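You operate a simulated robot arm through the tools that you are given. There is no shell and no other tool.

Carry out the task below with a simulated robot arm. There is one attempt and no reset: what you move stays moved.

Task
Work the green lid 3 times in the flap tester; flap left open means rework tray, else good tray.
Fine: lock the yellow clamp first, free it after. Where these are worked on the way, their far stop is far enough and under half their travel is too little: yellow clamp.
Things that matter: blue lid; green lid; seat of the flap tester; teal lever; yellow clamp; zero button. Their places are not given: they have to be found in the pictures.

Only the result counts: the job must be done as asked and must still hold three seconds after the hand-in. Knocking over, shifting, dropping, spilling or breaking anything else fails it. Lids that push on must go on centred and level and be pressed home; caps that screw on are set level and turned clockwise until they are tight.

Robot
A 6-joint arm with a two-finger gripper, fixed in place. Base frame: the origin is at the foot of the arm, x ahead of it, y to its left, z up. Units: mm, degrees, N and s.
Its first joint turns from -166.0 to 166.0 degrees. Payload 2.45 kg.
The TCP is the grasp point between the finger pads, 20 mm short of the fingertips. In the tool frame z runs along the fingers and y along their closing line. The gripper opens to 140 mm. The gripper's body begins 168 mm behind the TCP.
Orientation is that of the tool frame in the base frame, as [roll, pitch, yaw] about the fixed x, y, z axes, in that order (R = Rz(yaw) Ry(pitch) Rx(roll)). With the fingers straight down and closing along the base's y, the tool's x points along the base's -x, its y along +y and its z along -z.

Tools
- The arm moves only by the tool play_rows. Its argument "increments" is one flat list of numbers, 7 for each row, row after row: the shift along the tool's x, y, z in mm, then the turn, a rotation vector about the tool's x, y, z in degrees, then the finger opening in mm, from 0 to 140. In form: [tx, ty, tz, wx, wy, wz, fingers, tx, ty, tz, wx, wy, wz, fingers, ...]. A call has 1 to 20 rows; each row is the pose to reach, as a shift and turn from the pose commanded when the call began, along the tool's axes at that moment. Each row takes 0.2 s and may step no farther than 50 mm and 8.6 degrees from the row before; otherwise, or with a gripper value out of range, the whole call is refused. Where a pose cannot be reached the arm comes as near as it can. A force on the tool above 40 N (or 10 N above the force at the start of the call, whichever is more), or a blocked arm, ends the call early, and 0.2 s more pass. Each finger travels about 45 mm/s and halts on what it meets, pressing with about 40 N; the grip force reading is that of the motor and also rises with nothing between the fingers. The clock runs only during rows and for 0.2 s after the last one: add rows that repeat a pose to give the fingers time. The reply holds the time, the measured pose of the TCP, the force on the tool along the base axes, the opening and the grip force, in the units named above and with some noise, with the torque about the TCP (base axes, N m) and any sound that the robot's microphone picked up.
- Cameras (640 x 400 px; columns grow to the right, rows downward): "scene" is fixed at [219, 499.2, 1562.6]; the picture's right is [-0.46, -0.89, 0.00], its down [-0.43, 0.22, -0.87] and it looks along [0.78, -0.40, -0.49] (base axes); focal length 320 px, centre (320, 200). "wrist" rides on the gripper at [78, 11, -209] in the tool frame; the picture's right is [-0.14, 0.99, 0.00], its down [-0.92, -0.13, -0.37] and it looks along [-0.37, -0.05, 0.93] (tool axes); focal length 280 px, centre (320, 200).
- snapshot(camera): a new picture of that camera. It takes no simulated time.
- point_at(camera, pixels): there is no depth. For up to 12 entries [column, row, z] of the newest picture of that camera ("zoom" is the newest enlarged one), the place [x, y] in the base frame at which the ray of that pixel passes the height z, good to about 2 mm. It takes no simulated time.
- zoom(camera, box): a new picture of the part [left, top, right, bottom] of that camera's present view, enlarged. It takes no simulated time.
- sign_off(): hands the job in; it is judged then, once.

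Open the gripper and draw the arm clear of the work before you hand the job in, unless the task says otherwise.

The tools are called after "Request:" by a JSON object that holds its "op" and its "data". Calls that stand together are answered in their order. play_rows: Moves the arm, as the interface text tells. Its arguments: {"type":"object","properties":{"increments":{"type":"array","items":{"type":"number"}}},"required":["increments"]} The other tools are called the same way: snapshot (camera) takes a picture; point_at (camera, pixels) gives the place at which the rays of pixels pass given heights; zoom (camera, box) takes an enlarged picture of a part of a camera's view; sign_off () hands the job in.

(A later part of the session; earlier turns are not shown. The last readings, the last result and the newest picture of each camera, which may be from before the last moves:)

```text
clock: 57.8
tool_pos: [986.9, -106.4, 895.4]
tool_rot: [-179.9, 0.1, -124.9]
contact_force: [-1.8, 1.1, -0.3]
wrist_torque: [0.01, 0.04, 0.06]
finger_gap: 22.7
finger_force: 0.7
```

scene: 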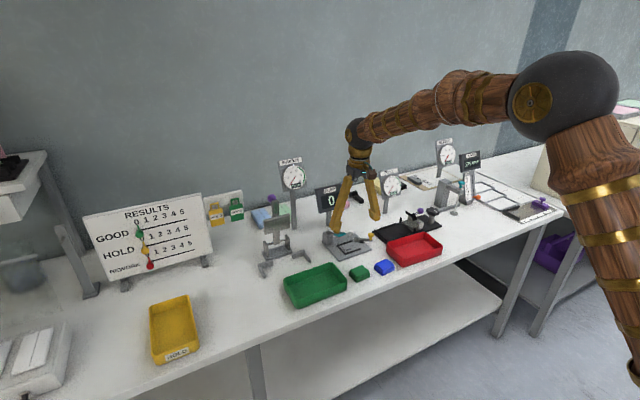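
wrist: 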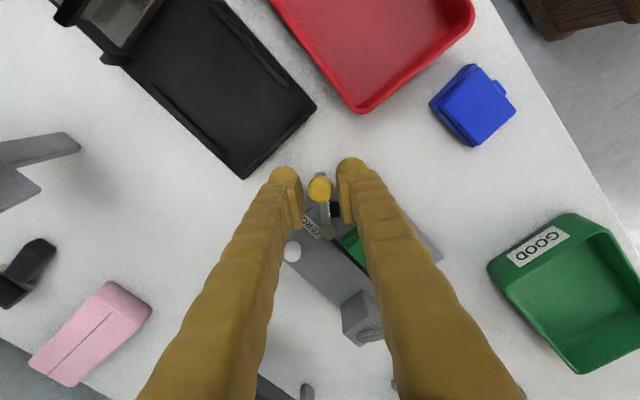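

The fingers touch the knob at 22.7 mm. I swing it along its arc (R≈52 mm around the pivot) by 30° toward the lid, turning the hand with it, and check.

Request:
{"op": "play_rows", "data": {"increments": [-0.28, 5.44, 0, 0, 0, 6, 22, -1.14, 10.81, 0, 0, 0, 12, 22, -2.55, 16.07, 0, 0, 0, 18, 22, -4.5, 21.15, 0, 0, 0, 24, 22, -6.97, 26, 0, 0, 0, 30, 22, -6.97, 26, 0, 0, 0, 30, 22]}}

Request:
{"op": "zoom", "data": {"camera": "scene", "box": [335, 210, 395, 255]}}

Request:
{"op": "snapshot", "data": {"camera": "wrist"}}

Request:
{"op": "zoom", "data": {"camera": "wrist", "box": [260, 140, 400, 270]}}

```text
clock: 59.2
tool_pos: [969.8, -87.1, 896.1]
tool_rot: [-180.0, 0.1, -154.9]
contact_force: [-0.3, -0.8, -0.7]
wrist_torque: [0.0, -0.01, -0.01]
finger_gap: 22.2
finger_force: 0.1
```

```text
8.89 times, centred on (365, 232) of scene
```

zoom: 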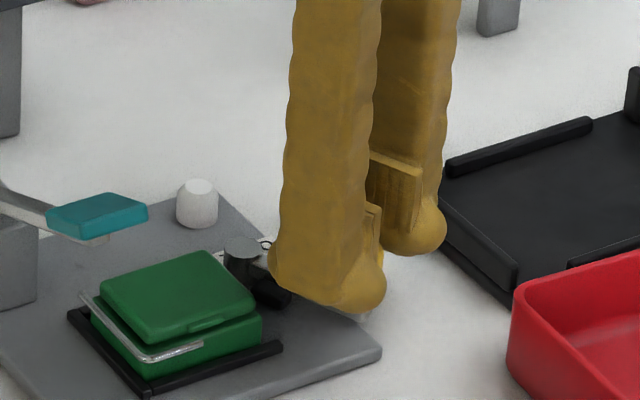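

```text
taken
```

wrist: 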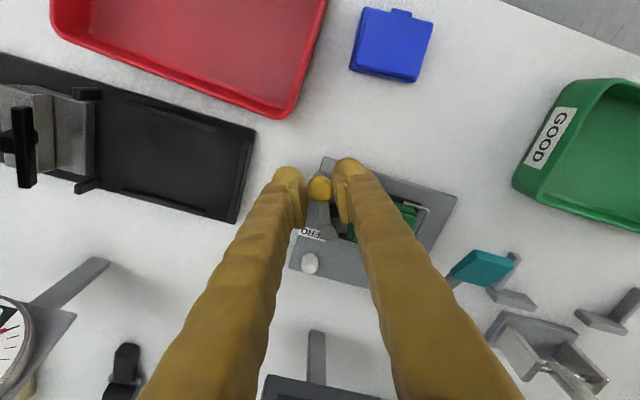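

```text
3.08 times, centred on (330, 205) of wrist
```

zoom: 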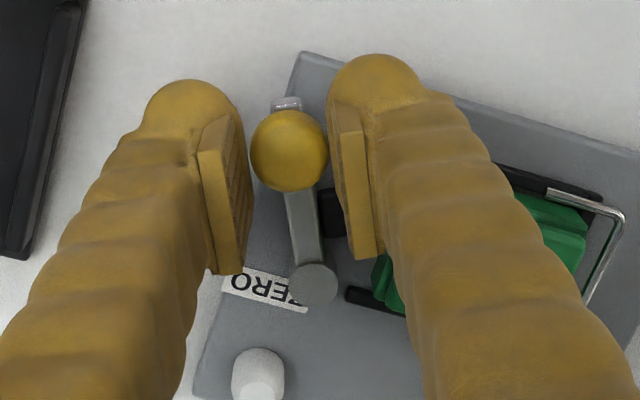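

The clamp follows freely. I continue another 18° along the arc.

Request:
{"op": "play_rows", "data": {"increments": [-0.28, 5.44, 0, 0, 0, 6, 22, -1.14, 10.81, 0, 0, 0, 12, 22, -2.55, 16.07, 0, 0, 0, 18, 22, -2.55, 16.07, 0, 0, 0, 18, 22]}}

Request:
{"op": "zoom", "data": {"camera": "scene", "box": [335, 210, 395, 255]}}

Request:
{"op": "zoom", "data": {"camera": "wrist", "box": [260, 140, 400, 270]}}

```text
clock: 60.2
tool_pos: [965.6, -72.6, 894.6]
tool_rot: [-179.9, 0.1, -172.9]
contact_force: [-0.1, -0.1, 0.9]
wrist_torque: [0.01, 0.0, -0.04]
finger_gap: 22.3
finger_force: 0.2
```

```text
8.89 times, centred on (365, 232) of scene
```

zoom: 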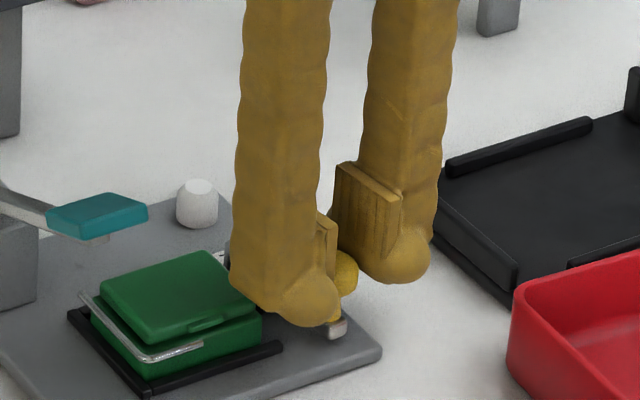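

```text
3.08 times, centred on (330, 205) of wrist
```

zoom: 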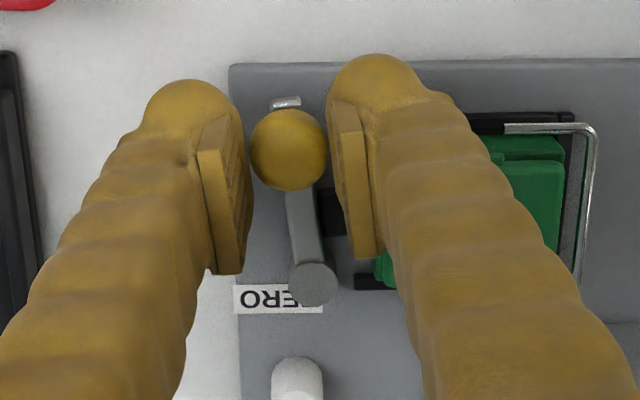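

The arm points almost straight toward −x now, still free. I continue in 3° steps watching the force.

Request:
{"op": "play_rows", "data": {"increments": [-0.07, 2.72, 0, 0, 0, 3, 22, -0.28, 5.44, 0, 0, 0, 6, 22, -0.28, 5.44, 0, 0, 0, 6, 22]}}

```text
clock: 61.0
tool_pos: [965.1, -65.5, 895.1]
tool_rot: [180.0, 0.1, -178.9]
contact_force: [-0.3, 0.1, 0.1]
wrist_torque: [-0.03, 0.0, -0.03]
finger_gap: 21.8
finger_force: 0.1
```

No resistance yet at θ≈89°. I go on in 3° steps.

Request:
{"op": "play_rows", "data": {"increments": [-0.07, 2.72, 0, 0, 0, 3, 22, -0.07, 2.72, 0, 0, 0, 3, 22]}}

```text
clock: 61.6
tool_pos: [964.9, -64.0, 895.1]
tool_rot: [179.9, 0.1, 178.1]
contact_force: [0.3, -3.1, -0.8]
wrist_torque: [-0.04, -0.03, -0.02]
finger_gap: 23.8
finger_force: 1.4
```

A first resistance of −3 N in y appears. I push on by 2° more.

Request:
{"op": "play_rows", "data": {"increments": [-0.03, 1.8, 0, 0, 0, 2, 22, -0.03, 1.8, 0, 0, 0, 2, 22]}}

Request:
{"op": "zoom", "data": {"camera": "scene", "box": [335, 220, 385, 260]}}

Request:
{"op": "zoom", "data": {"camera": "wrist", "box": [260, 140, 400, 270]}}

```text
clock: 62.2
tool_pos: [965.7, -61.6, 895.6]
tool_rot: [-180.0, 0.0, 176.1]
contact_force: [2.2, -6.1, 2.1]
wrist_torque: [-0.13, -0.02, 0.03]
finger_gap: 26.1
finger_force: 3.3
```

```text
10.00 times, centred on (360, 240) of scene
```

zoom: 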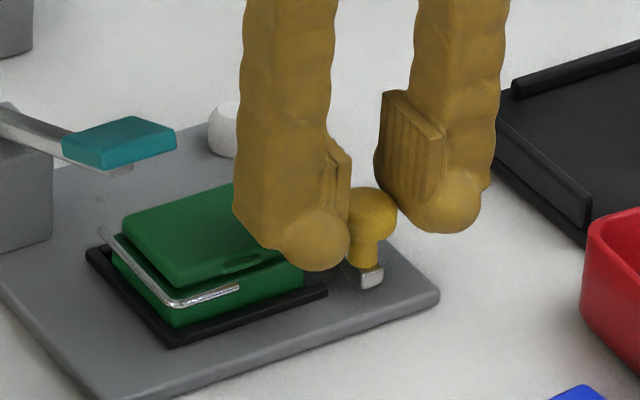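

```text
3.08 times, centred on (330, 205) of wrist
```

zoom: 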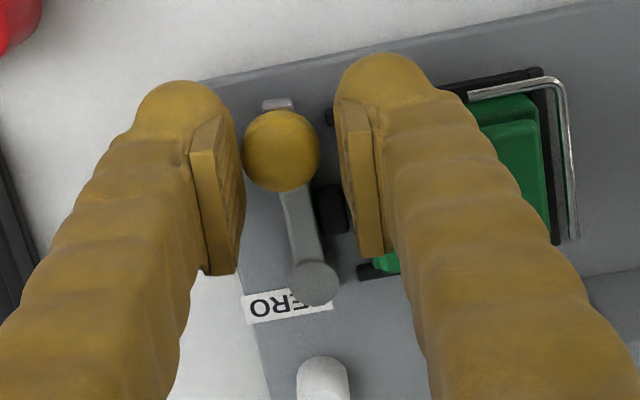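

The knob resists now and the trailing finger yields slightly. I measure the knob, the block and the lid position to see whether the clamp pad has reached the lid.

Request:
{"op": "snapshot", "data": {"camera": "wrist"}}

Request:
{"op": "point_at", "data": {"camera": "wrist", "pixels": [[317.3, 189.1, 885], [328.4, 232, 860], [332.6, 207.5, 858]]}}

Request:
{"op": "zoom", "data": {"camera": "scene", "box": [345, 230, 375, 252]}}

```text
taken
```

wrist: 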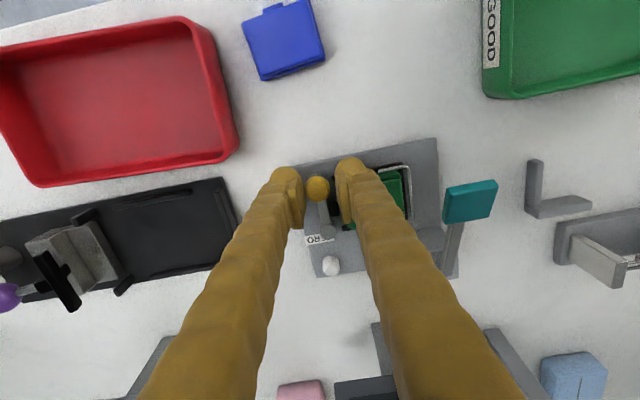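

```text
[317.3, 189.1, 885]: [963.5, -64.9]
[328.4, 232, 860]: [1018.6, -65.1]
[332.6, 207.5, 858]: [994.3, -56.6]
```

```text
16.00 times, centred on (360, 241) of scene
```

zoom: 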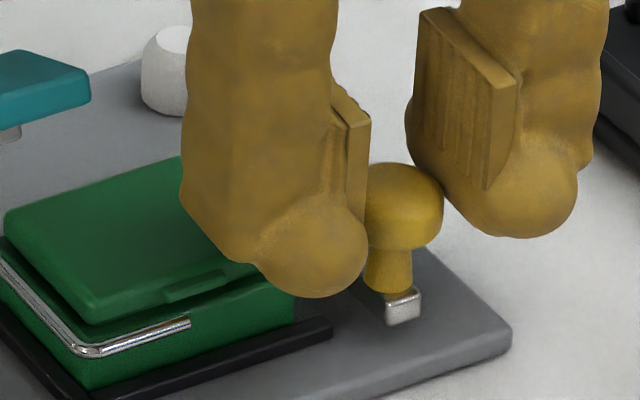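

The arm already points exactly along −x (knob (963.5,−64.9), pivot (1018.6,−65.1)). I push 4 mm further with the trailing finger to see whether it gives any more.

Request:
{"op": "play_rows", "data": {"increments": [0, 2, 0, 0, 0, 0, 20, 0, 4, 0, 0, 0, 0, 18, 0, 5, 0, 0, 0, 0, 16, 0, 5, 0, 0, 0, 0, 16]}}

Request:
{"op": "snapshot", "data": {"camera": "wrist"}}

Request:
{"op": "zoom", "data": {"camera": "wrist", "box": [260, 140, 400, 270]}}

```text
clock: 63.2
tool_pos: [965.2, -58.4, 895.0]
tool_rot: [179.9, 0.0, 176.1]
contact_force: [-9.7, -25.8, -1.2]
wrist_torque: [-0.22, 0.09, -0.17]
finger_gap: 33.6
finger_force: 12.6
```

```text
taken
```

wrist: 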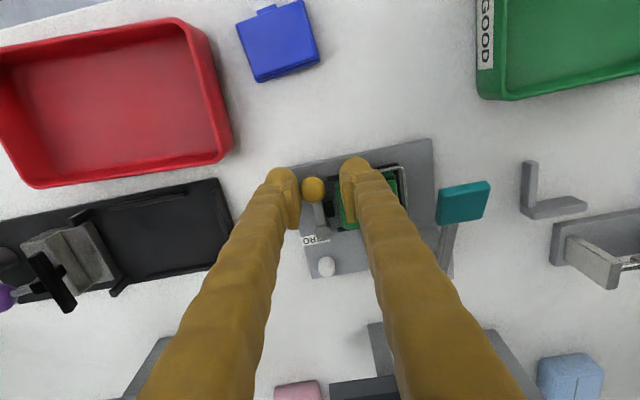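

```text
3.08 times, centred on (330, 205) of wrist
```

zoom: 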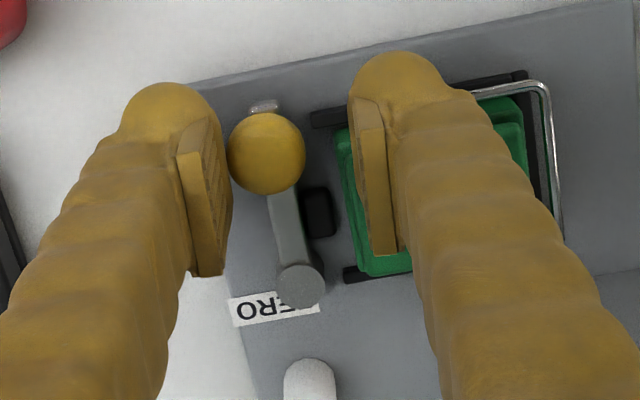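

The knob did not move under 26 N, so the clamp is at its far stop (arm along −x). I back off, open the fingers, and rise.

Request:
{"op": "play_rows", "data": {"increments": [0, -3, 0, 0, 0, 0, 30, 0, -5, 0, 0, 0, 0, 40, 0, -5, 0, 0, 0, 0, 44, 0, -5, 0, 0, 0, 0, 44, 0, -5, -20, 0, 0, 0, 44, 0, -5, -60, 0, 0, 0, 44, 0, -5, -100, 0, 0, 0, 44, 0, -5, -100, 0, 0, 0, 44]}}

Request:
{"op": "snapshot", "data": {"camera": "wrist"}}

Request:
{"op": "zoom", "data": {"camera": "scene", "box": [325, 215, 385, 260]}}

Request:
{"op": "zoom", "data": {"camera": "wrist", "box": [270, 140, 470, 290]}}

```text
clock: 65.0
tool_pos: [966.0, -62.8, 996.7]
tool_rot: [180.0, 0.1, 176.1]
contact_force: [-0.5, -0.3, 0.1]
wrist_torque: [-0.02, -0.02, -0.05]
finger_gap: 44.0
finger_force: 0.2
```

```text
taken
```

wrist: 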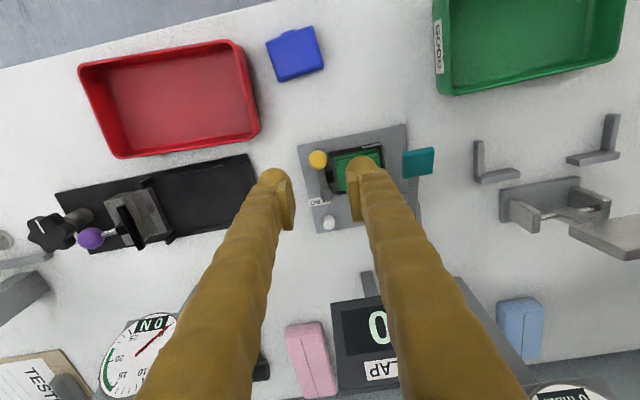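

```text
8.89 times, centred on (355, 238) of scene
```

zoom: 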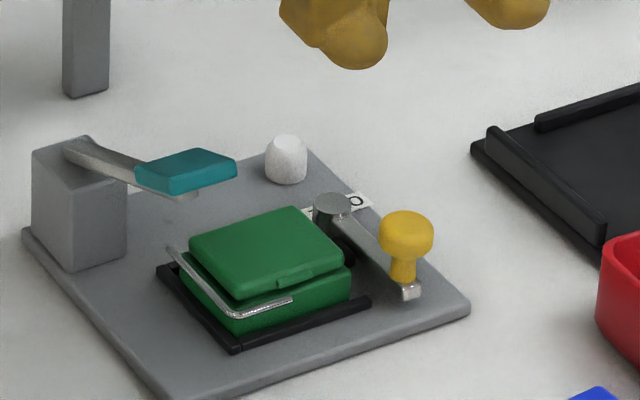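

```text
2.67 times, centred on (370, 215) of wrist
```

zoom: 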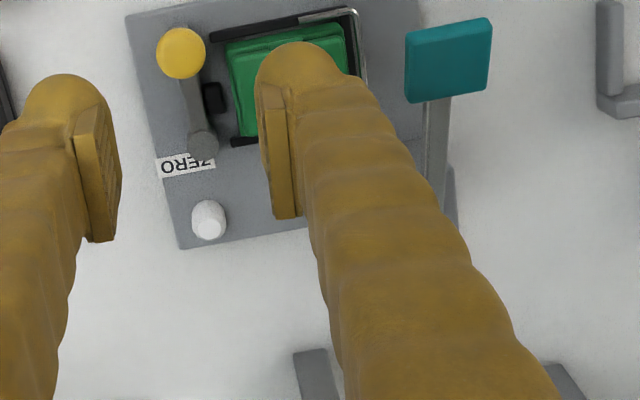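

The clamp is locked and the lid sits shut in the seat. I triangulate the teal pad once more from this view for the press.

Request:
{"op": "point_at", "data": {"camera": "wrist", "pixels": [[418, 162, 900], [418, 162, 940], [399, 152, 930], [434, 147, 930], [433, 175, 930], [404, 179, 930]]}}

Request:
{"op": "point_at", "data": {"camera": "scene", "pixels": [[339.9, 233.9, 900], [339.9, 233.9, 940]]}}

```text
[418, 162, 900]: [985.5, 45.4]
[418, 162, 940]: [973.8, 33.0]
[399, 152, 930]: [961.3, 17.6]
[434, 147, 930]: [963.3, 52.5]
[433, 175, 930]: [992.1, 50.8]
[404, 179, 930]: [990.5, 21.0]
```

```text
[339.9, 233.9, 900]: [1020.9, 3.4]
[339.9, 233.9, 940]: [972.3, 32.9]
```

The teal pad's top is at about (974, 33, 939). I close the fingers, straighten the yaw, and go above the pad at (970, 41), tip about 10 mm above it.

Request:
{"op": "play_rows", "data": {"increments": [1, 35, 0, 0, 0, -1.3, 30, 2, 70, 0, 0, 0, -2.6, 15, 3.1, 103.9, 0, 0, 0, -3.9, 0, 3.1, 103.9, 15, 0, 0, -3.9, 0, 3.1, 103.9, 27, 0, 0, -3.9, 0, 3.1, 103.9, 27, 0, 0, -3.9, 0]}}

Request:
{"op": "snapshot", "data": {"camera": "wrist"}}

Request:
{"op": "zoom", "data": {"camera": "scene", "box": [315, 200, 385, 260]}}

```text
clock: 66.4
tool_pos: [969.2, 42.9, 969.1]
tool_rot: [180.0, 0.1, -179.9]
contact_force: [1.2, 0.6, -0.6]
wrist_torque: [0.01, -0.02, 0.01]
finger_gap: 0.0
finger_force: 29.1
```

```text
taken
```

wrist: 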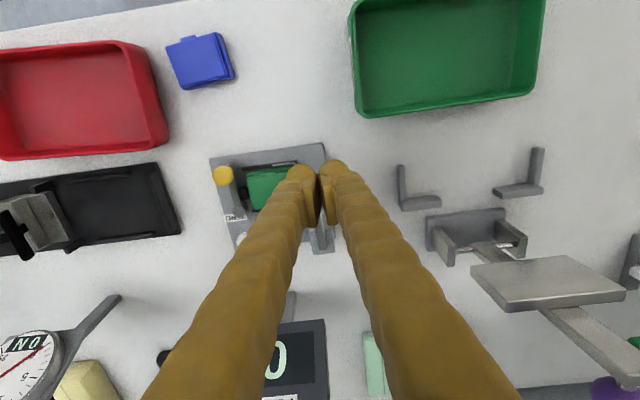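

```text
6.67 times, centred on (350, 230) of scene
```

zoom: 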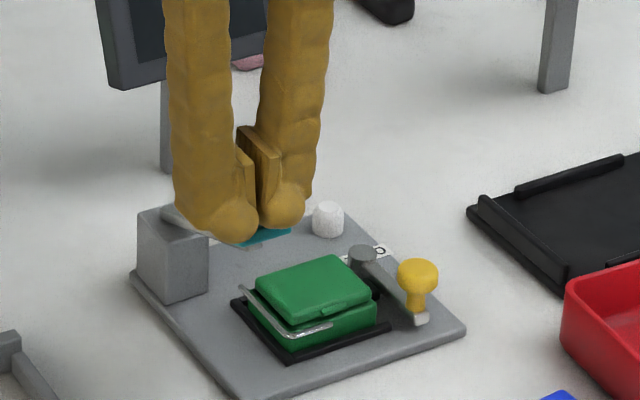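

The closed fingertips are right above the teal pad. I lower until first contact.

Request:
{"op": "play_rows", "data": {"increments": [0, 0, 4, 0, 0, 0, 0, 0, 0, 8, 0, 0, 0, 0, 0, 0, 12, 0, 0, 0, 0, 0, 0, 12, 0, 0, 0, 0]}}

Request:
{"op": "zoom", "data": {"camera": "scene", "box": [315, 200, 385, 260]}}

```text
clock: 67.4
tool_pos: [968.9, 41.9, 956.9]
tool_rot: [179.9, 0.1, -180.0]
contact_force: [-0.4, -0.3, 2.0]
wrist_torque: [-0.04, 0.01, -0.01]
finger_gap: 0.0
finger_force: 29.5
```

```text
6.67 times, centred on (350, 230) of scene
```

zoom: 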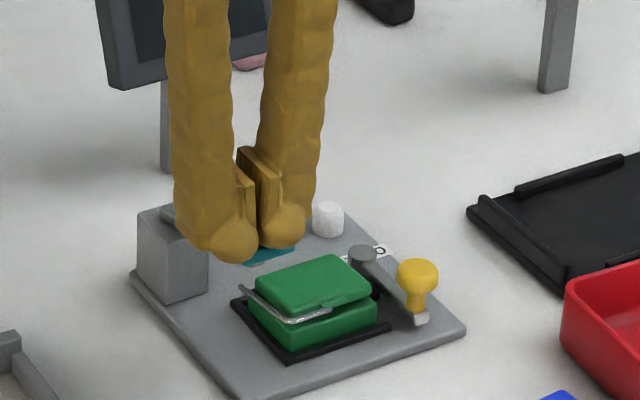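

The lever yields easily (2 N) and the wire's near end rises toward the lip, so it is the flap opener. I keep pressing down in steps.

Request:
{"op": "play_rows", "data": {"increments": [0.5, 0, 3, 0, 0, 0, 0, 1, 0, 6, 0, 0, 0, 0, 1.5, 0, 9, 0, 0, 0, 0, 2, 0, 12, 0, 0, 0, 0, 2, 0, 12, 0, 0, 0, 0]}}

Request:
{"op": "zoom", "data": {"camera": "scene", "box": [315, 200, 385, 260]}}

```text
clock: 68.6
tool_pos: [966.8, 41.6, 944.1]
tool_rot: [180.0, 0.1, -180.0]
contact_force: [-0.5, 0.4, 2.1]
wrist_torque: [0.0, 0.02, -0.04]
finger_gap: 0.0
finger_force: 29.7
```

```text
6.67 times, centred on (350, 230) of scene
```

zoom: 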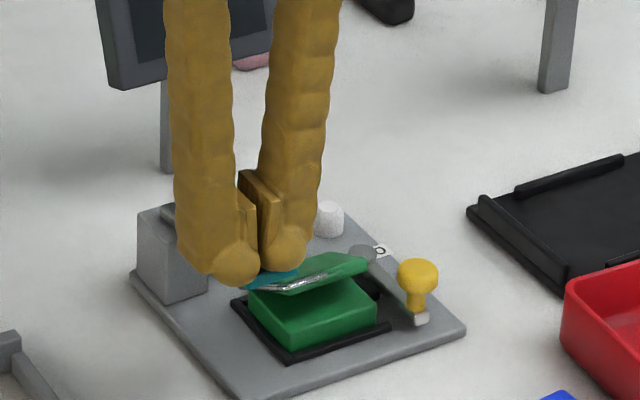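

The flap is lifting with the wire, about 25° open so far, with only 2 N. I press on.

Request:
{"op": "play_rows", "data": {"increments": [0.5, 0, 3, 0, 0, 0, 0, 1, 0, 6, 0, 0, 0, 0, 1.5, 0, 9, 0, 0, 0, 0, 2, 0, 12, 0, 0, 0, 0, 2, 0, 12, 0, 0, 0, 0]}}

Request:
{"op": "zoom", "data": {"camera": "scene", "box": [315, 200, 385, 260]}}

Request:
{"op": "snapshot", "data": {"camera": "wrist"}}

```text
clock: 69.8
tool_pos: [963.6, 42.8, 932.6]
tool_rot: [-180.0, 0.3, -180.0]
contact_force: [0.4, -0.6, 2.5]
wrist_torque: [-0.06, 0.02, 0.0]
finger_gap: 0.2
finger_force: 29.2
```

```text
6.67 times, centred on (350, 230) of scene
```

zoom: 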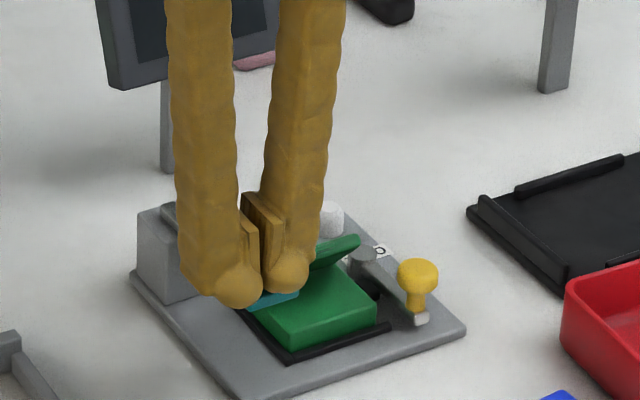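

```text
taken
```

wrist: 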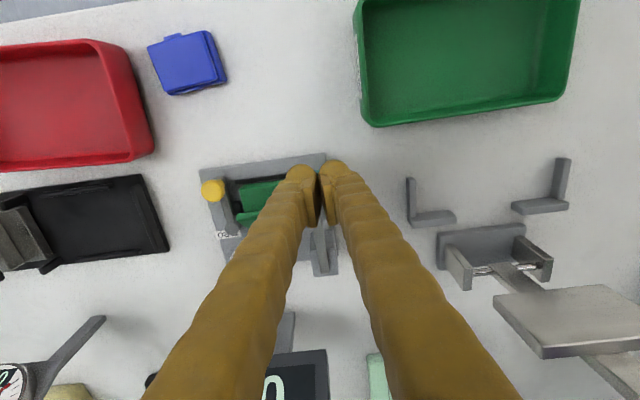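

The flap is far open now and the lever still yields. I continue pressing toward the stop.

Request:
{"op": "play_rows", "data": {"increments": [0.5, 0, 3, 0, 0, 0, 0, 0.8, 0, 6, 0, 0, 0, 0, 1.1, 0, 9, 0, 0, 0, 0, 1.1, 0, 9, 0, 0, 0, 0]}}

Request:
{"op": "zoom", "data": {"camera": "scene", "box": [300, 180, 380, 260]}}

```text
clock: 70.8
tool_pos: [963.1, 41.6, 924.1]
tool_rot: [-179.9, 0.1, 180.0]
contact_force: [-1.5, 0.2, 4.9]
wrist_torque: [-0.06, -0.03, -0.05]
finger_gap: 0.2
finger_force: 29.4
```

```text
5.00 times, centred on (340, 220) of scene
```

zoom: 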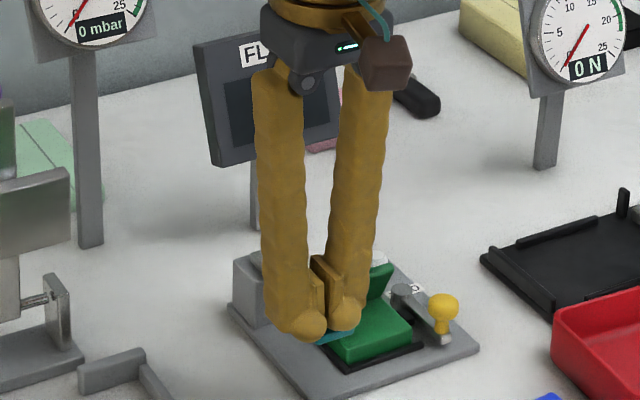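

Force rose to 5 N with the flap about upright. I go on in 2–3 mm steps to the stop.

Request:
{"op": "play_rows", "data": {"increments": [0.3, 0, 2, 0, 0, 0, 0, 0.5, 0, 4, 0, 0, 0, 0, 0.5, 0, 4, 0, 0, 0, 0]}}

```text
clock: 71.6
tool_pos: [962.6, 42.7, 919.7]
tool_rot: [180.0, 0.0, 180.0]
contact_force: [1.7, 0.1, 4.4]
wrist_torque: [0.01, -0.06, 0.0]
finger_gap: 0.0
finger_force: 29.4
```

Still moving with about 4 N at TCP 920. I step further.

Request:
{"op": "play_rows", "data": {"increments": [0.3, 0, 2, 0, 0, 0, 0, 0.5, 0, 4, 0, 0, 0, 0, 0.5, 0, 4, 0, 0, 0, 0]}}

Request:
{"op": "zoom", "data": {"camera": "wrist", "box": [190, 130, 390, 290]}}

Request:
{"op": "zoom", "data": {"camera": "scene", "box": [315, 200, 385, 260]}}

```text
clock: 72.4
tool_pos: [961.8, 41.1, 916.1]
tool_rot: [-180.0, 0.1, -180.0]
contact_force: [0.4, 0.3, 5.1]
wrist_torque: [-0.02, -0.03, 0.01]
finger_gap: 0.1
finger_force: 28.9
```

```text
2.50 times, centred on (290, 210) of wrist
```

zoom: 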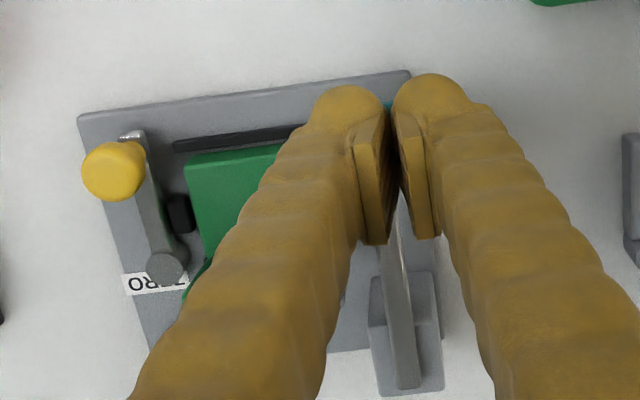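

```text
6.67 times, centred on (350, 230) of scene
```

zoom: 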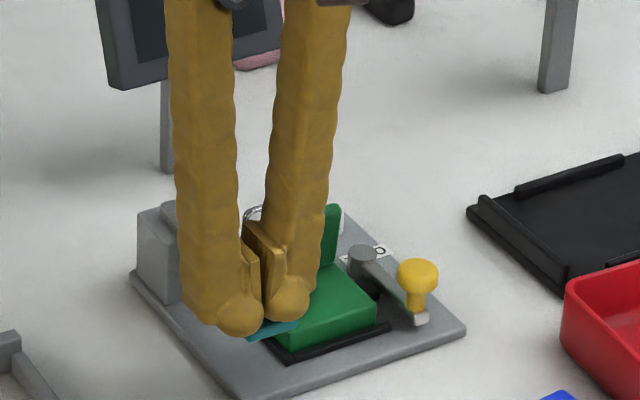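

The flap stands upright and the lever still yields at 5 N. I continue to the lever's end stop.

Request:
{"op": "play_rows", "data": {"increments": [0.2, 0, 2, 0, 0, 0, 0, 0.4, 0, 4, 0, 0, 0, 0, 0.4, 0, 4, 0, 0, 0, 0]}}

```text
clock: 73.2
tool_pos: [963.1, 42.9, 911.1]
tool_rot: [-180.0, 0.1, -180.0]
contact_force: [0.4, 0.7, 3.2]
wrist_torque: [-0.05, -0.05, 0.0]
finger_gap: 0.1
finger_force: 29.4
```

Still no stop at TCP 912. I continue another 4 mm.

Request:
{"op": "play_rows", "data": {"increments": [0, 0, 2, 0, 0, 0, 0, 0, 0, 4, 0, 0, 0, 0, 0, 0, 4, 0, 0, 0, 0]}}

```text
clock: 74.0
tool_pos: [963.0, 42.2, 909.1]
tool_rot: [-180.0, 0.1, -180.0]
contact_force: [-5.0, -0.3, 17.1]
wrist_torque: [-0.16, -0.16, -0.06]
finger_gap: 6.1
finger_force: 29.6
```

Force jumped to 17 N: the lever's stop is reached. I check the display and the flap.

Request:
{"op": "snapshot", "data": {"camera": "wrist"}}

Request:
{"op": "zoom", "data": {"camera": "scene", "box": [300, 170, 390, 260]}}

```text
taken
```

wrist: 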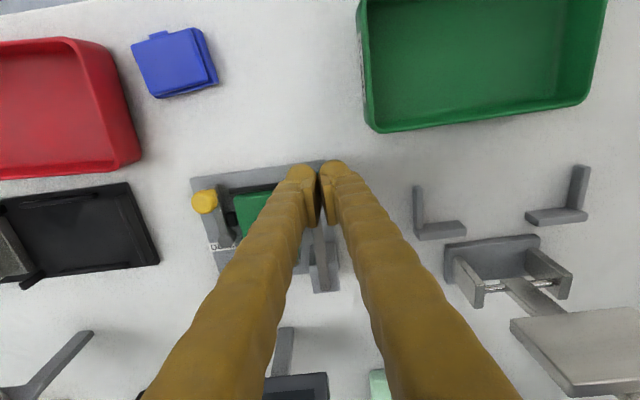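

```text
4.44 times, centred on (345, 215) of scene
```

zoom: 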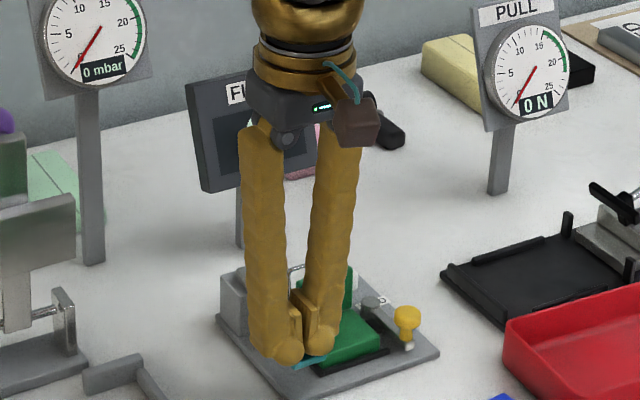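

The lever is fully down and the flap upright. I release upward gradually so the lever can return.

Request:
{"op": "play_rows", "data": {"increments": [0, 0, -6, 0, 0, 0, 0, -0.5, 0, -12, 0, 0, 0, 0, -1, 0, -18, 0, 0, 0, 0, -2, 0, -24, 0, 0, 0, 0, -3, 0, -30, 0, 0, 0, 0, -4, 0, -36, 0, 0, 0, 0, -5, 0, -42, 0, 0, 0, 0, -6, 0, -48, 0, 0, 0, 0, -7, 0, -56, 0, 0, 0, 0, -7, 0, -64, 0, 0, 0, 0, -7, 0, -70, 0, 0, 0, 0, -7, 0, -70, 0, 0, 0, 0]}}

Request:
{"op": "zoom", "data": {"camera": "scene", "box": [300, 180, 390, 260]}}

Request:
{"op": "snapshot", "data": {"camera": "wrist"}}

```text
clock: 76.6
tool_pos: [969.7, 41.8, 977.0]
tool_rot: [180.0, 0.1, -180.0]
contact_force: [0.2, 0.1, 0.0]
wrist_torque: [0.0, -0.01, -0.02]
finger_gap: 0.0
finger_force: 29.7
```

```text
5.00 times, centred on (345, 220) of scene
```

zoom: 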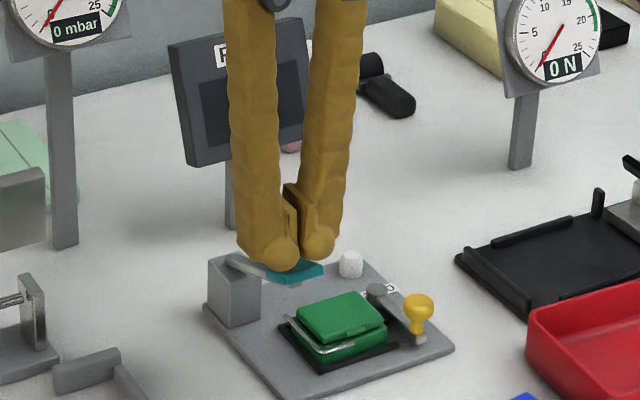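

```text
taken
```

wrist: 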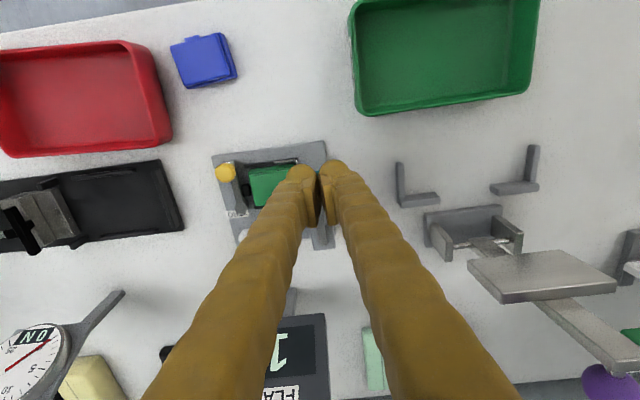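

The lever sprang back, the flap closed again, and the display seems to read 1. I verify the counter.

Request:
{"op": "zoom", "data": {"camera": "wrist", "box": [230, 300, 350, 400]}}

```text
4.00 times, centred on (290, 350) of wrist
```

zoom: 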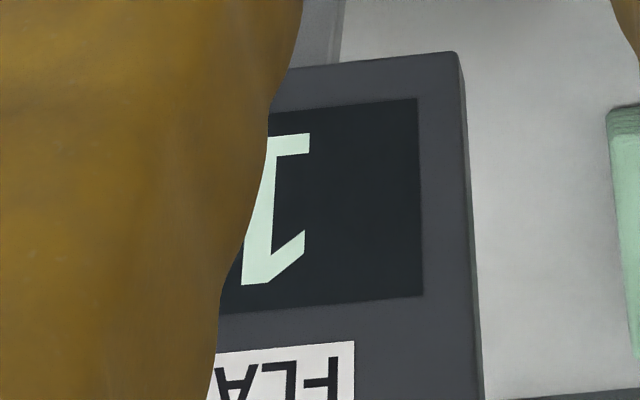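

The counter shows 1. I press the lever a second time, down to the same stop.

Request:
{"op": "play_rows", "data": {"increments": [0, 0, 10, 0, 0, 0, 0, 0, 0, 20, 0, 0, 0, 0, 1, 0, 26, 0, 0, 0, 0, 2, 0, 32, 0, 0, 0, 0, 3, 0, 38, 0, 0, 0, 0, 4, 0, 44, 0, 0, 0, 0, 5, 0, 50, 0, 0, 0, 0, 6, 0, 55, 0, 0, 0, 0, 6.5, 0, 60, 0, 0, 0, 0, 7, 0, 64, 0, 0, 0, 0, 7, 0, 67, 0, 0, 0, 0, 7, 0, 70, 0, 0, 0, 0, 7, 0, 70, 0, 0, 0, 0]}}

Request:
{"op": "zoom", "data": {"camera": "scene", "box": [310, 195, 385, 260]}}

```text
clock: 79.4
tool_pos: [961.6, 42.4, 907.7]
tool_rot: [-180.0, 0.1, -180.0]
contact_force: [-8.0, 7.6, 23.1]
wrist_torque: [-0.09, -0.14, 0.05]
finger_gap: 0.0
finger_force: 29.4
```

```text
6.15 times, centred on (348, 228) of scene
```

zoom: 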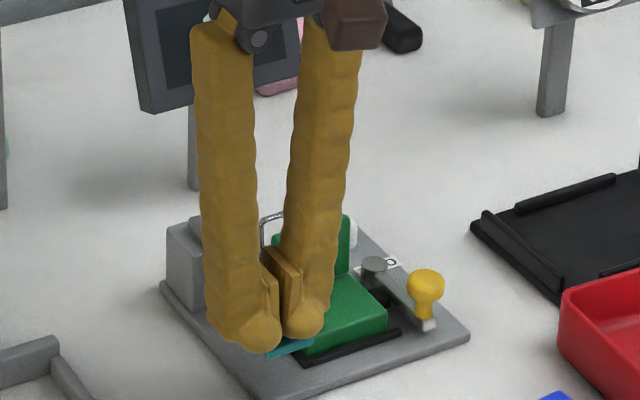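

The lever is at its stop again (23 N) with the flap upright. I release it upward gradually.

Request:
{"op": "play_rows", "data": {"increments": [0, 0, -6, 0, 0, 0, 0, -0.5, 0, -12, 0, 0, 0, 0, -1, 0, -18, 0, 0, 0, 0, -2, 0, -24, 0, 0, 0, 0, -3, 0, -30, 0, 0, 0, 0, -4, 0, -36, 0, 0, 0, 0, -5, 0, -42, 0, 0, 0, 0, -6, 0, -48, 0, 0, 0, 0, -7, 0, -56, 0, 0, 0, 0, -7, 0, -64, 0, 0, 0, 0, -7, 0, -70, 0, 0, 0, 0, -7, 0, -70, 0, 0, 0, 0]}}

Request:
{"op": "zoom", "data": {"camera": "scene", "box": [310, 195, 385, 260]}}

Request:
{"op": "zoom", "data": {"camera": "wrist", "box": [230, 300, 350, 400]}}

```text
clock: 82.0
tool_pos: [970.9, 42.8, 977.1]
tool_rot: [-179.9, 0.1, 180.0]
contact_force: [-0.1, 0.3, -0.3]
wrist_torque: [-0.01, 0.0, 0.0]
finger_gap: 0.0
finger_force: 29.6
```

```text
6.15 times, centred on (348, 228) of scene
```

zoom: 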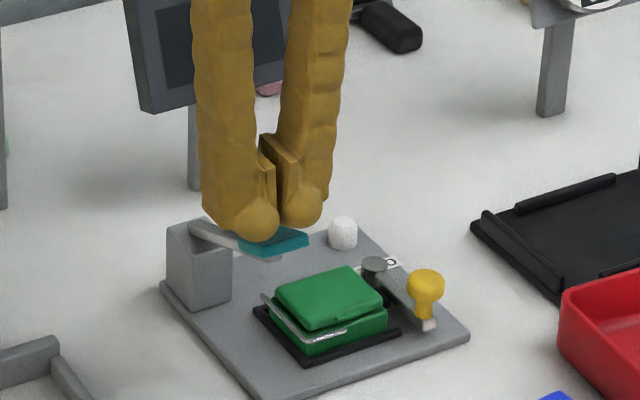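

```text
4.00 times, centred on (290, 350) of wrist
```

zoom: 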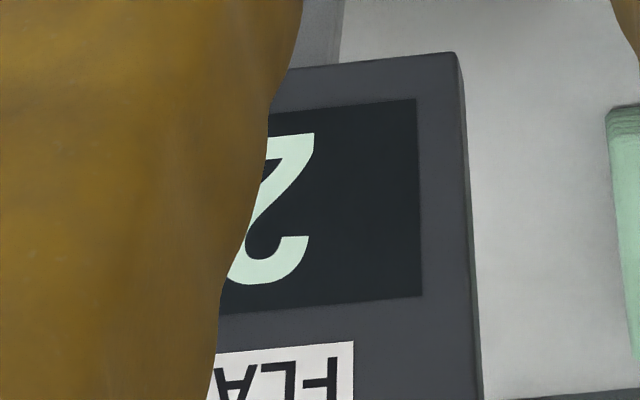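

The counter shows 2 and the flap closed again. I press the lever the third time.

Request:
{"op": "play_rows", "data": {"increments": [0, 0, 10, 0, 0, 0, 0, 0, 0, 20, 0, 0, 0, 0, 1, 0, 26, 0, 0, 0, 0, 2, 0, 32, 0, 0, 0, 0, 3, 0, 38, 0, 0, 0, 0, 4, 0, 44, 0, 0, 0, 0, 5, 0, 50, 0, 0, 0, 0, 6, 0, 55, 0, 0, 0, 0, 6.5, 0, 60, 0, 0, 0, 0, 7, 0, 64, 0, 0, 0, 0, 7, 0, 67, 0, 0, 0, 0, 7, 0, 70, 0, 0, 0, 0, 7, 0, 70, 0, 0, 0, 0]}}

Request:
{"op": "zoom", "data": {"camera": "scene", "box": [310, 195, 385, 260]}}

```text
clock: 84.8
tool_pos: [961.6, 42.1, 908.9]
tool_rot: [179.9, 0.1, -179.9]
contact_force: [-11.6, -5.5, 21.5]
wrist_torque: [-0.31, -0.05, -0.19]
finger_gap: 0.0
finger_force: 29.3
```

```text
6.15 times, centred on (348, 228) of scene
```

zoom: 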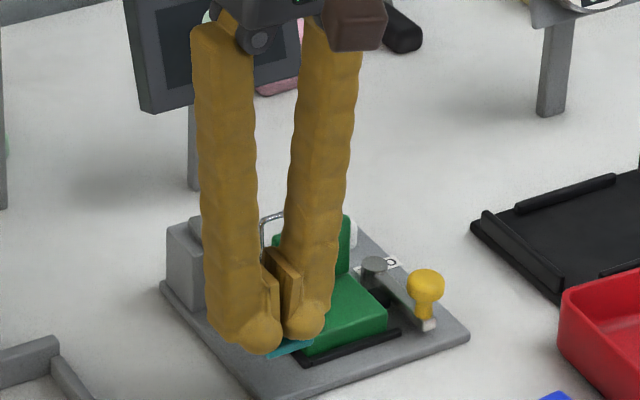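

The lever is fully down the third time (21 N). I release it and then check the flap and the counter.

Request:
{"op": "play_rows", "data": {"increments": [0, 0, -6, 0, 0, 0, 0, -0.5, 0, -12, 0, 0, 0, 0, -1, 0, -18, 0, 0, 0, 0, -2, 0, -24, 0, 0, 0, 0, -3, 0, -30, 0, 0, 0, 0, -4, 0, -36, 0, 0, 0, 0, -5, 0, -42, 0, 0, 0, 0, -6, 0, -48, 0, 0, 0, 0, -7, 0, -56, 0, 0, 0, 0, -7, 0, -64, 0, 0, 0, 0, -7, 0, -70, 0, 0, 0, 0, -7, 0, -70, 0, 0, 0, 0]}}

Request:
{"op": "zoom", "data": {"camera": "scene", "box": [310, 195, 385, 260]}}

Request:
{"op": "zoom", "data": {"camera": "wrist", "box": [230, 300, 350, 400]}}

```text
clock: 87.4
tool_pos: [970.2, 42.6, 977.4]
tool_rot: [180.0, 0.1, 180.0]
contact_force: [0.2, 0.1, 0.1]
wrist_torque: [0.02, -0.01, 0.0]
finger_gap: 0.1
finger_force: 29.1
```

```text
6.15 times, centred on (348, 228) of scene
```

zoom: 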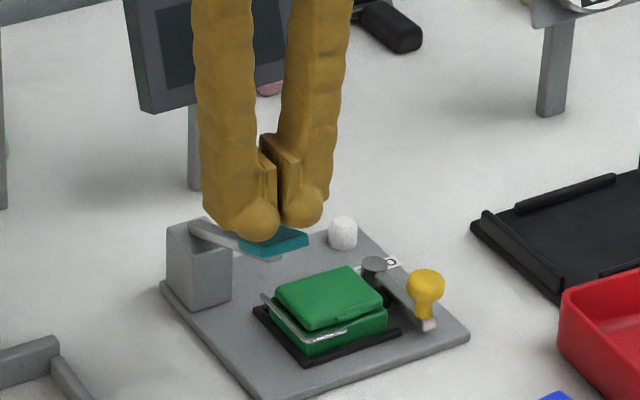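

```text
4.00 times, centred on (290, 350) of wrist
```

zoom: 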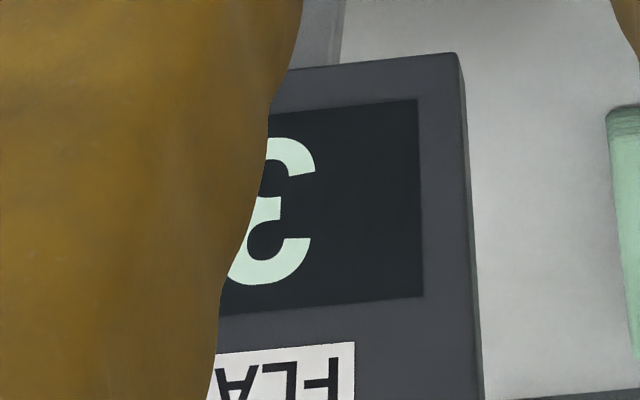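

The counter shows 3. I examine closely whether the flap is fully shut or left ajar.

Request:
{"op": "zoom", "data": {"camera": "scene", "box": [335, 228, 370, 256]}}

Request:
{"op": "snapshot", "data": {"camera": "wrist"}}

Request:
{"op": "zoom", "data": {"camera": "wrist", "box": [200, 130, 330, 250]}}

```text
14.29 times, centred on (352, 242) of scene
```

zoom: 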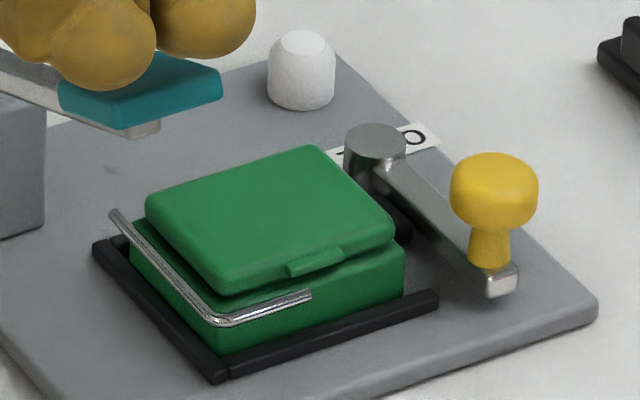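

```text
taken
```

wrist: 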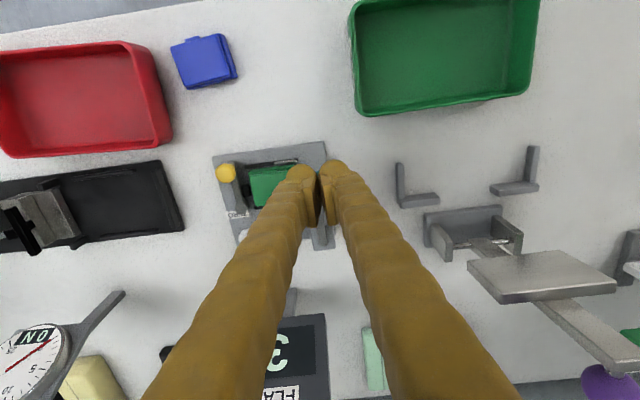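

```text
3.33 times, centred on (265, 190) of wrist
```

zoom: 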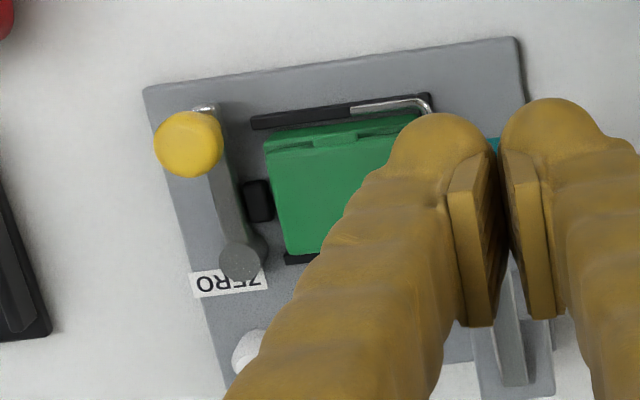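

The near gap under the lip looks a bit larger than before, so I want a level front view of the flap. I retreat toward the robot, open the fingers, and tilt the hand so the wrist camera looks at the lid's front.

Request:
{"op": "play_rows", "data": {"increments": [25, 0, -10, 0, 0, 0, 20, 50, -15, -10, 0, 0, 0, 40, 75, -30, -10, 0, 0, 0, 60, 90, -45, -5, 0, -8, 0, 80, 90, -62, 5, 0, -16, 0, 100, 90, -62, 15, 0, -24, 0, 120, 90, -62, 30, 0, -32, 0, 140, 90, -62, 48, 0, -40, 0, 140, 90, -62, 48, 0, -40, 0, 140]}}

Request:
{"op": "snapshot", "data": {"camera": "wrist"}}

```text
clock: 89.4
tool_pos: [880.6, -26.3, 932.7]
tool_rot: [-178.9, 39.1, -180.0]
contact_force: [0.1, 0.1, 0.5]
wrist_torque: [0.01, -0.04, -0.03]
finger_gap: 140.0
finger_force: 0.0
out of reach, approached as far as the arm can: row 8, 9
```

```text
taken
```

wrist: 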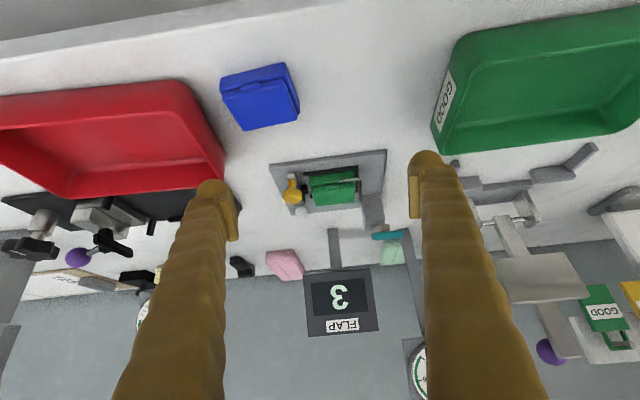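

The view works (upside down): counter 3, lid at px (333,187). I zoom in on the green lid's front, and on the closed blue lid for comparison.

Request:
{"op": "zoom", "data": {"camera": "wrist", "box": [295, 155, 375, 220]}}

Request:
{"op": "zoom", "data": {"camera": "wrist", "box": [210, 55, 310, 135]}}

```text
6.15 times, centred on (335, 188) of wrist
```

zoom: 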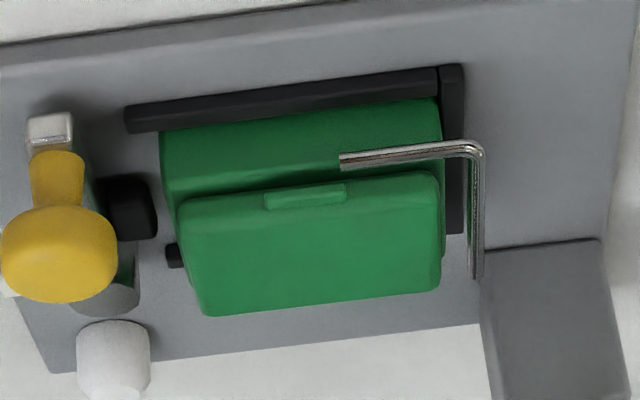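

```text
5.00 times, centred on (260, 95) of wrist
```

zoom: 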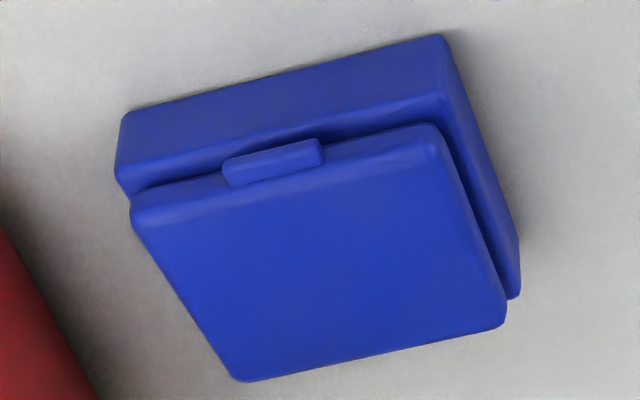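

I compare the flap's front and rear edges against the heights expected for a shut flap.

Request:
{"op": "point_at", "data": {"camera": "wrist", "pixels": [[335.3, 204.3, 871.3], [332.6, 185.9, 863.5], [332.6, 189.6, 871.3], [332.6, 185.9, 871.3], [312.2, 188.8, 864], [353.7, 183.9, 864], [316.3, 218.7, 871.3], [354.5, 213.8, 871.3], [311, 177, 852], [353, 171, 852], [331.2, 187.5, 867], [332.6, 201, 871.3]]}}

Request:
{"op": "zoom", "data": {"camera": "wrist", "box": [305, 165, 365, 215]}}

```text
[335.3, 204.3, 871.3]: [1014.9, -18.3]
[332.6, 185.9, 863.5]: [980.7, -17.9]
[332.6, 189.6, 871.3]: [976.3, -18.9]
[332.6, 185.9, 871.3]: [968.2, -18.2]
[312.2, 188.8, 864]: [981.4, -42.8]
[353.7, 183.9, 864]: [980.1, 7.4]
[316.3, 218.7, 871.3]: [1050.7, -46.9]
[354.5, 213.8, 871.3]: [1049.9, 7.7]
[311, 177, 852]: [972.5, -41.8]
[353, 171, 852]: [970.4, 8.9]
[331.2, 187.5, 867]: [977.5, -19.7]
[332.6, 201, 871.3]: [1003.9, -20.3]
```

```text
8.00 times, centred on (335, 190) of wrist
```

zoom: 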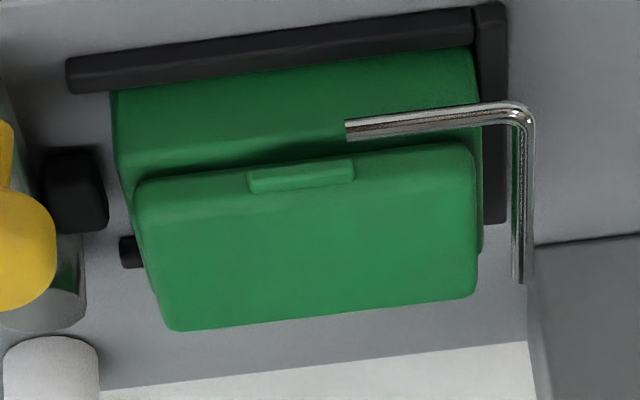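

I do the same check on the closed blue lid as a reference for how a shut flap measures.

Request:
{"op": "point_at", "data": {"camera": "wrist", "pixels": [[252, 69.6, 838.9], [253, 87, 855], [253, 87, 862], [222.4, 93.5, 855], [283, 79.8, 855], [220.4, 77.5, 838.9], [284, 62, 838.9], [244, 131, 863], [297, 119, 863]]}}

Request:
{"op": "zoom", "data": {"camera": "wrist", "box": [215, 60, 275, 110]}}

```text
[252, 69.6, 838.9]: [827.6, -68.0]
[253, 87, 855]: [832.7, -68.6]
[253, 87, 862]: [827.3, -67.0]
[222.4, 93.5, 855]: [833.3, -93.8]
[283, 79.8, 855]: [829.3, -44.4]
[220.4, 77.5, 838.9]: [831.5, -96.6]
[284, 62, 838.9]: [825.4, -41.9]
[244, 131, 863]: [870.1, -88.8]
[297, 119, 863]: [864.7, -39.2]
```

```text
8.00 times, centred on (245, 85) of wrist
```

zoom: 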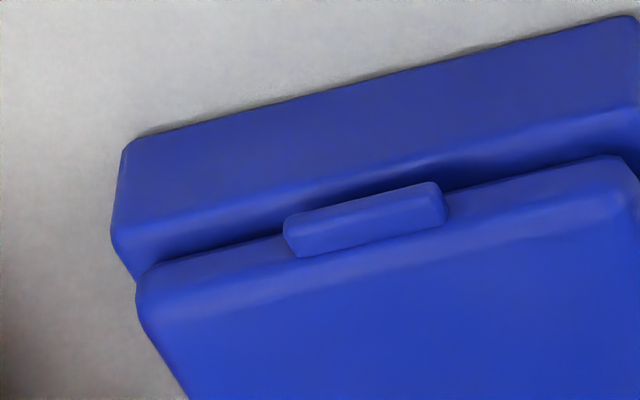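

The measurement hints the flap may not be fully down. I repeat the exact scene zooms taken right after placement to compare directly.

Request:
{"op": "zoom", "data": {"camera": "scene", "box": [325, 220, 385, 265]}}

Request:
{"op": "zoom", "data": {"camera": "scene", "box": [328, 222, 378, 252]}}

```text
8.89 times, centred on (355, 242) of scene
```

zoom: 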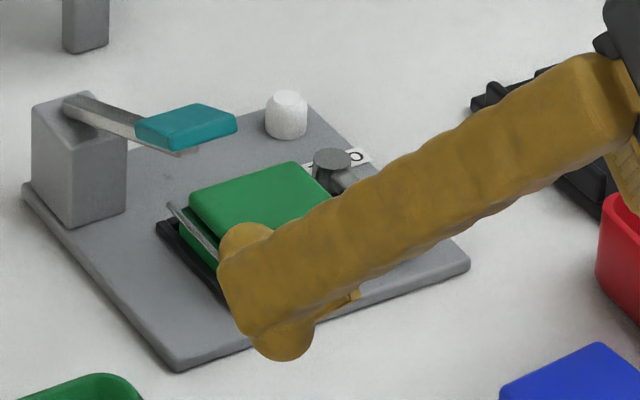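

```text
12.80 times, centred on (353, 237) of scene
```

zoom: 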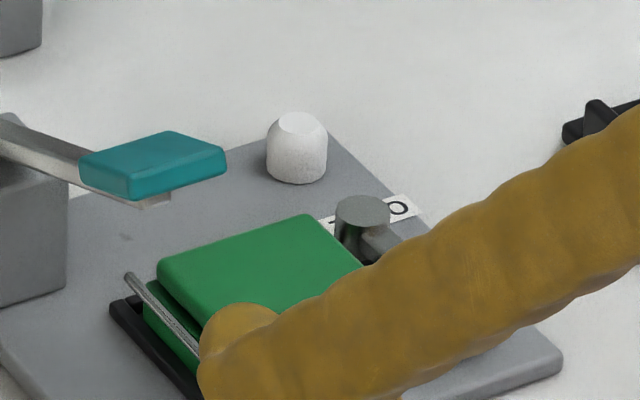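

The visible flap corners match the placement picture exactly, but the hand hides the front. I swing the hand back upright and away above the clamp, then compare again.

Request:
{"op": "play_rows", "data": {"increments": [-16, -4, -4, 0, 8, 0, 130, -32, -12, -8, 0, 16, 0, 110, -48, -20, -12, 0, 24, 0, 90, -64, -30, -16, 0, 32, 0, 70, -80.7, -38.7, -21.1, 0, 39.5, 0, 50, -80.7, -38.7, -21.1, 0, 39.5, 0, 44]}}

Request:
{"op": "zoom", "data": {"camera": "scene", "box": [328, 222, 378, 252]}}

Request:
{"op": "snapshot", "data": {"camera": "wrist"}}

```text
clock: 90.8
tool_pos: [928.2, -64.6, 1001.0]
tool_rot: [180.0, 0.5, 180.0]
contact_force: [0.0, 0.2, -0.2]
wrist_torque: [-0.02, 0.02, 0.01]
finger_gap: 44.0
finger_force: 0.1
```

```text
12.80 times, centred on (353, 237) of scene
```

zoom: 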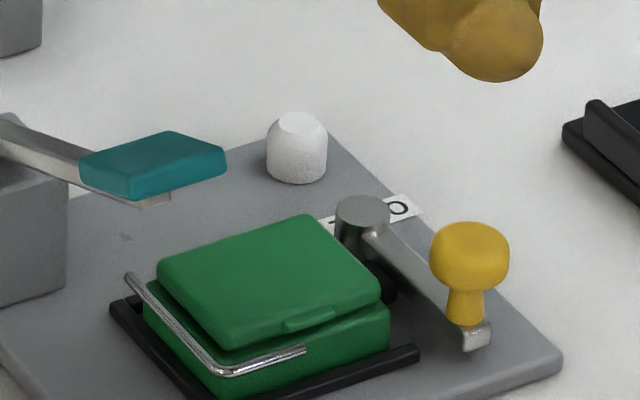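

```text
taken
```

wrist: 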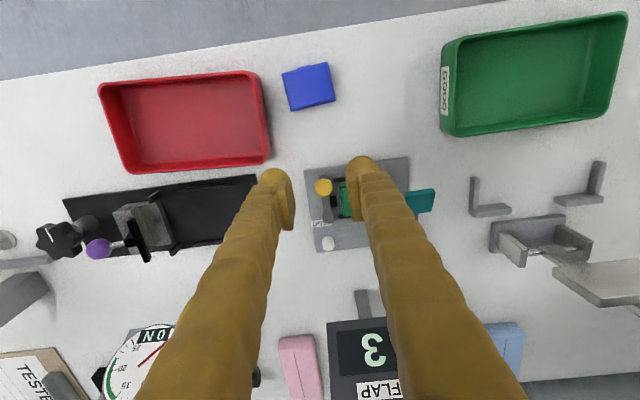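

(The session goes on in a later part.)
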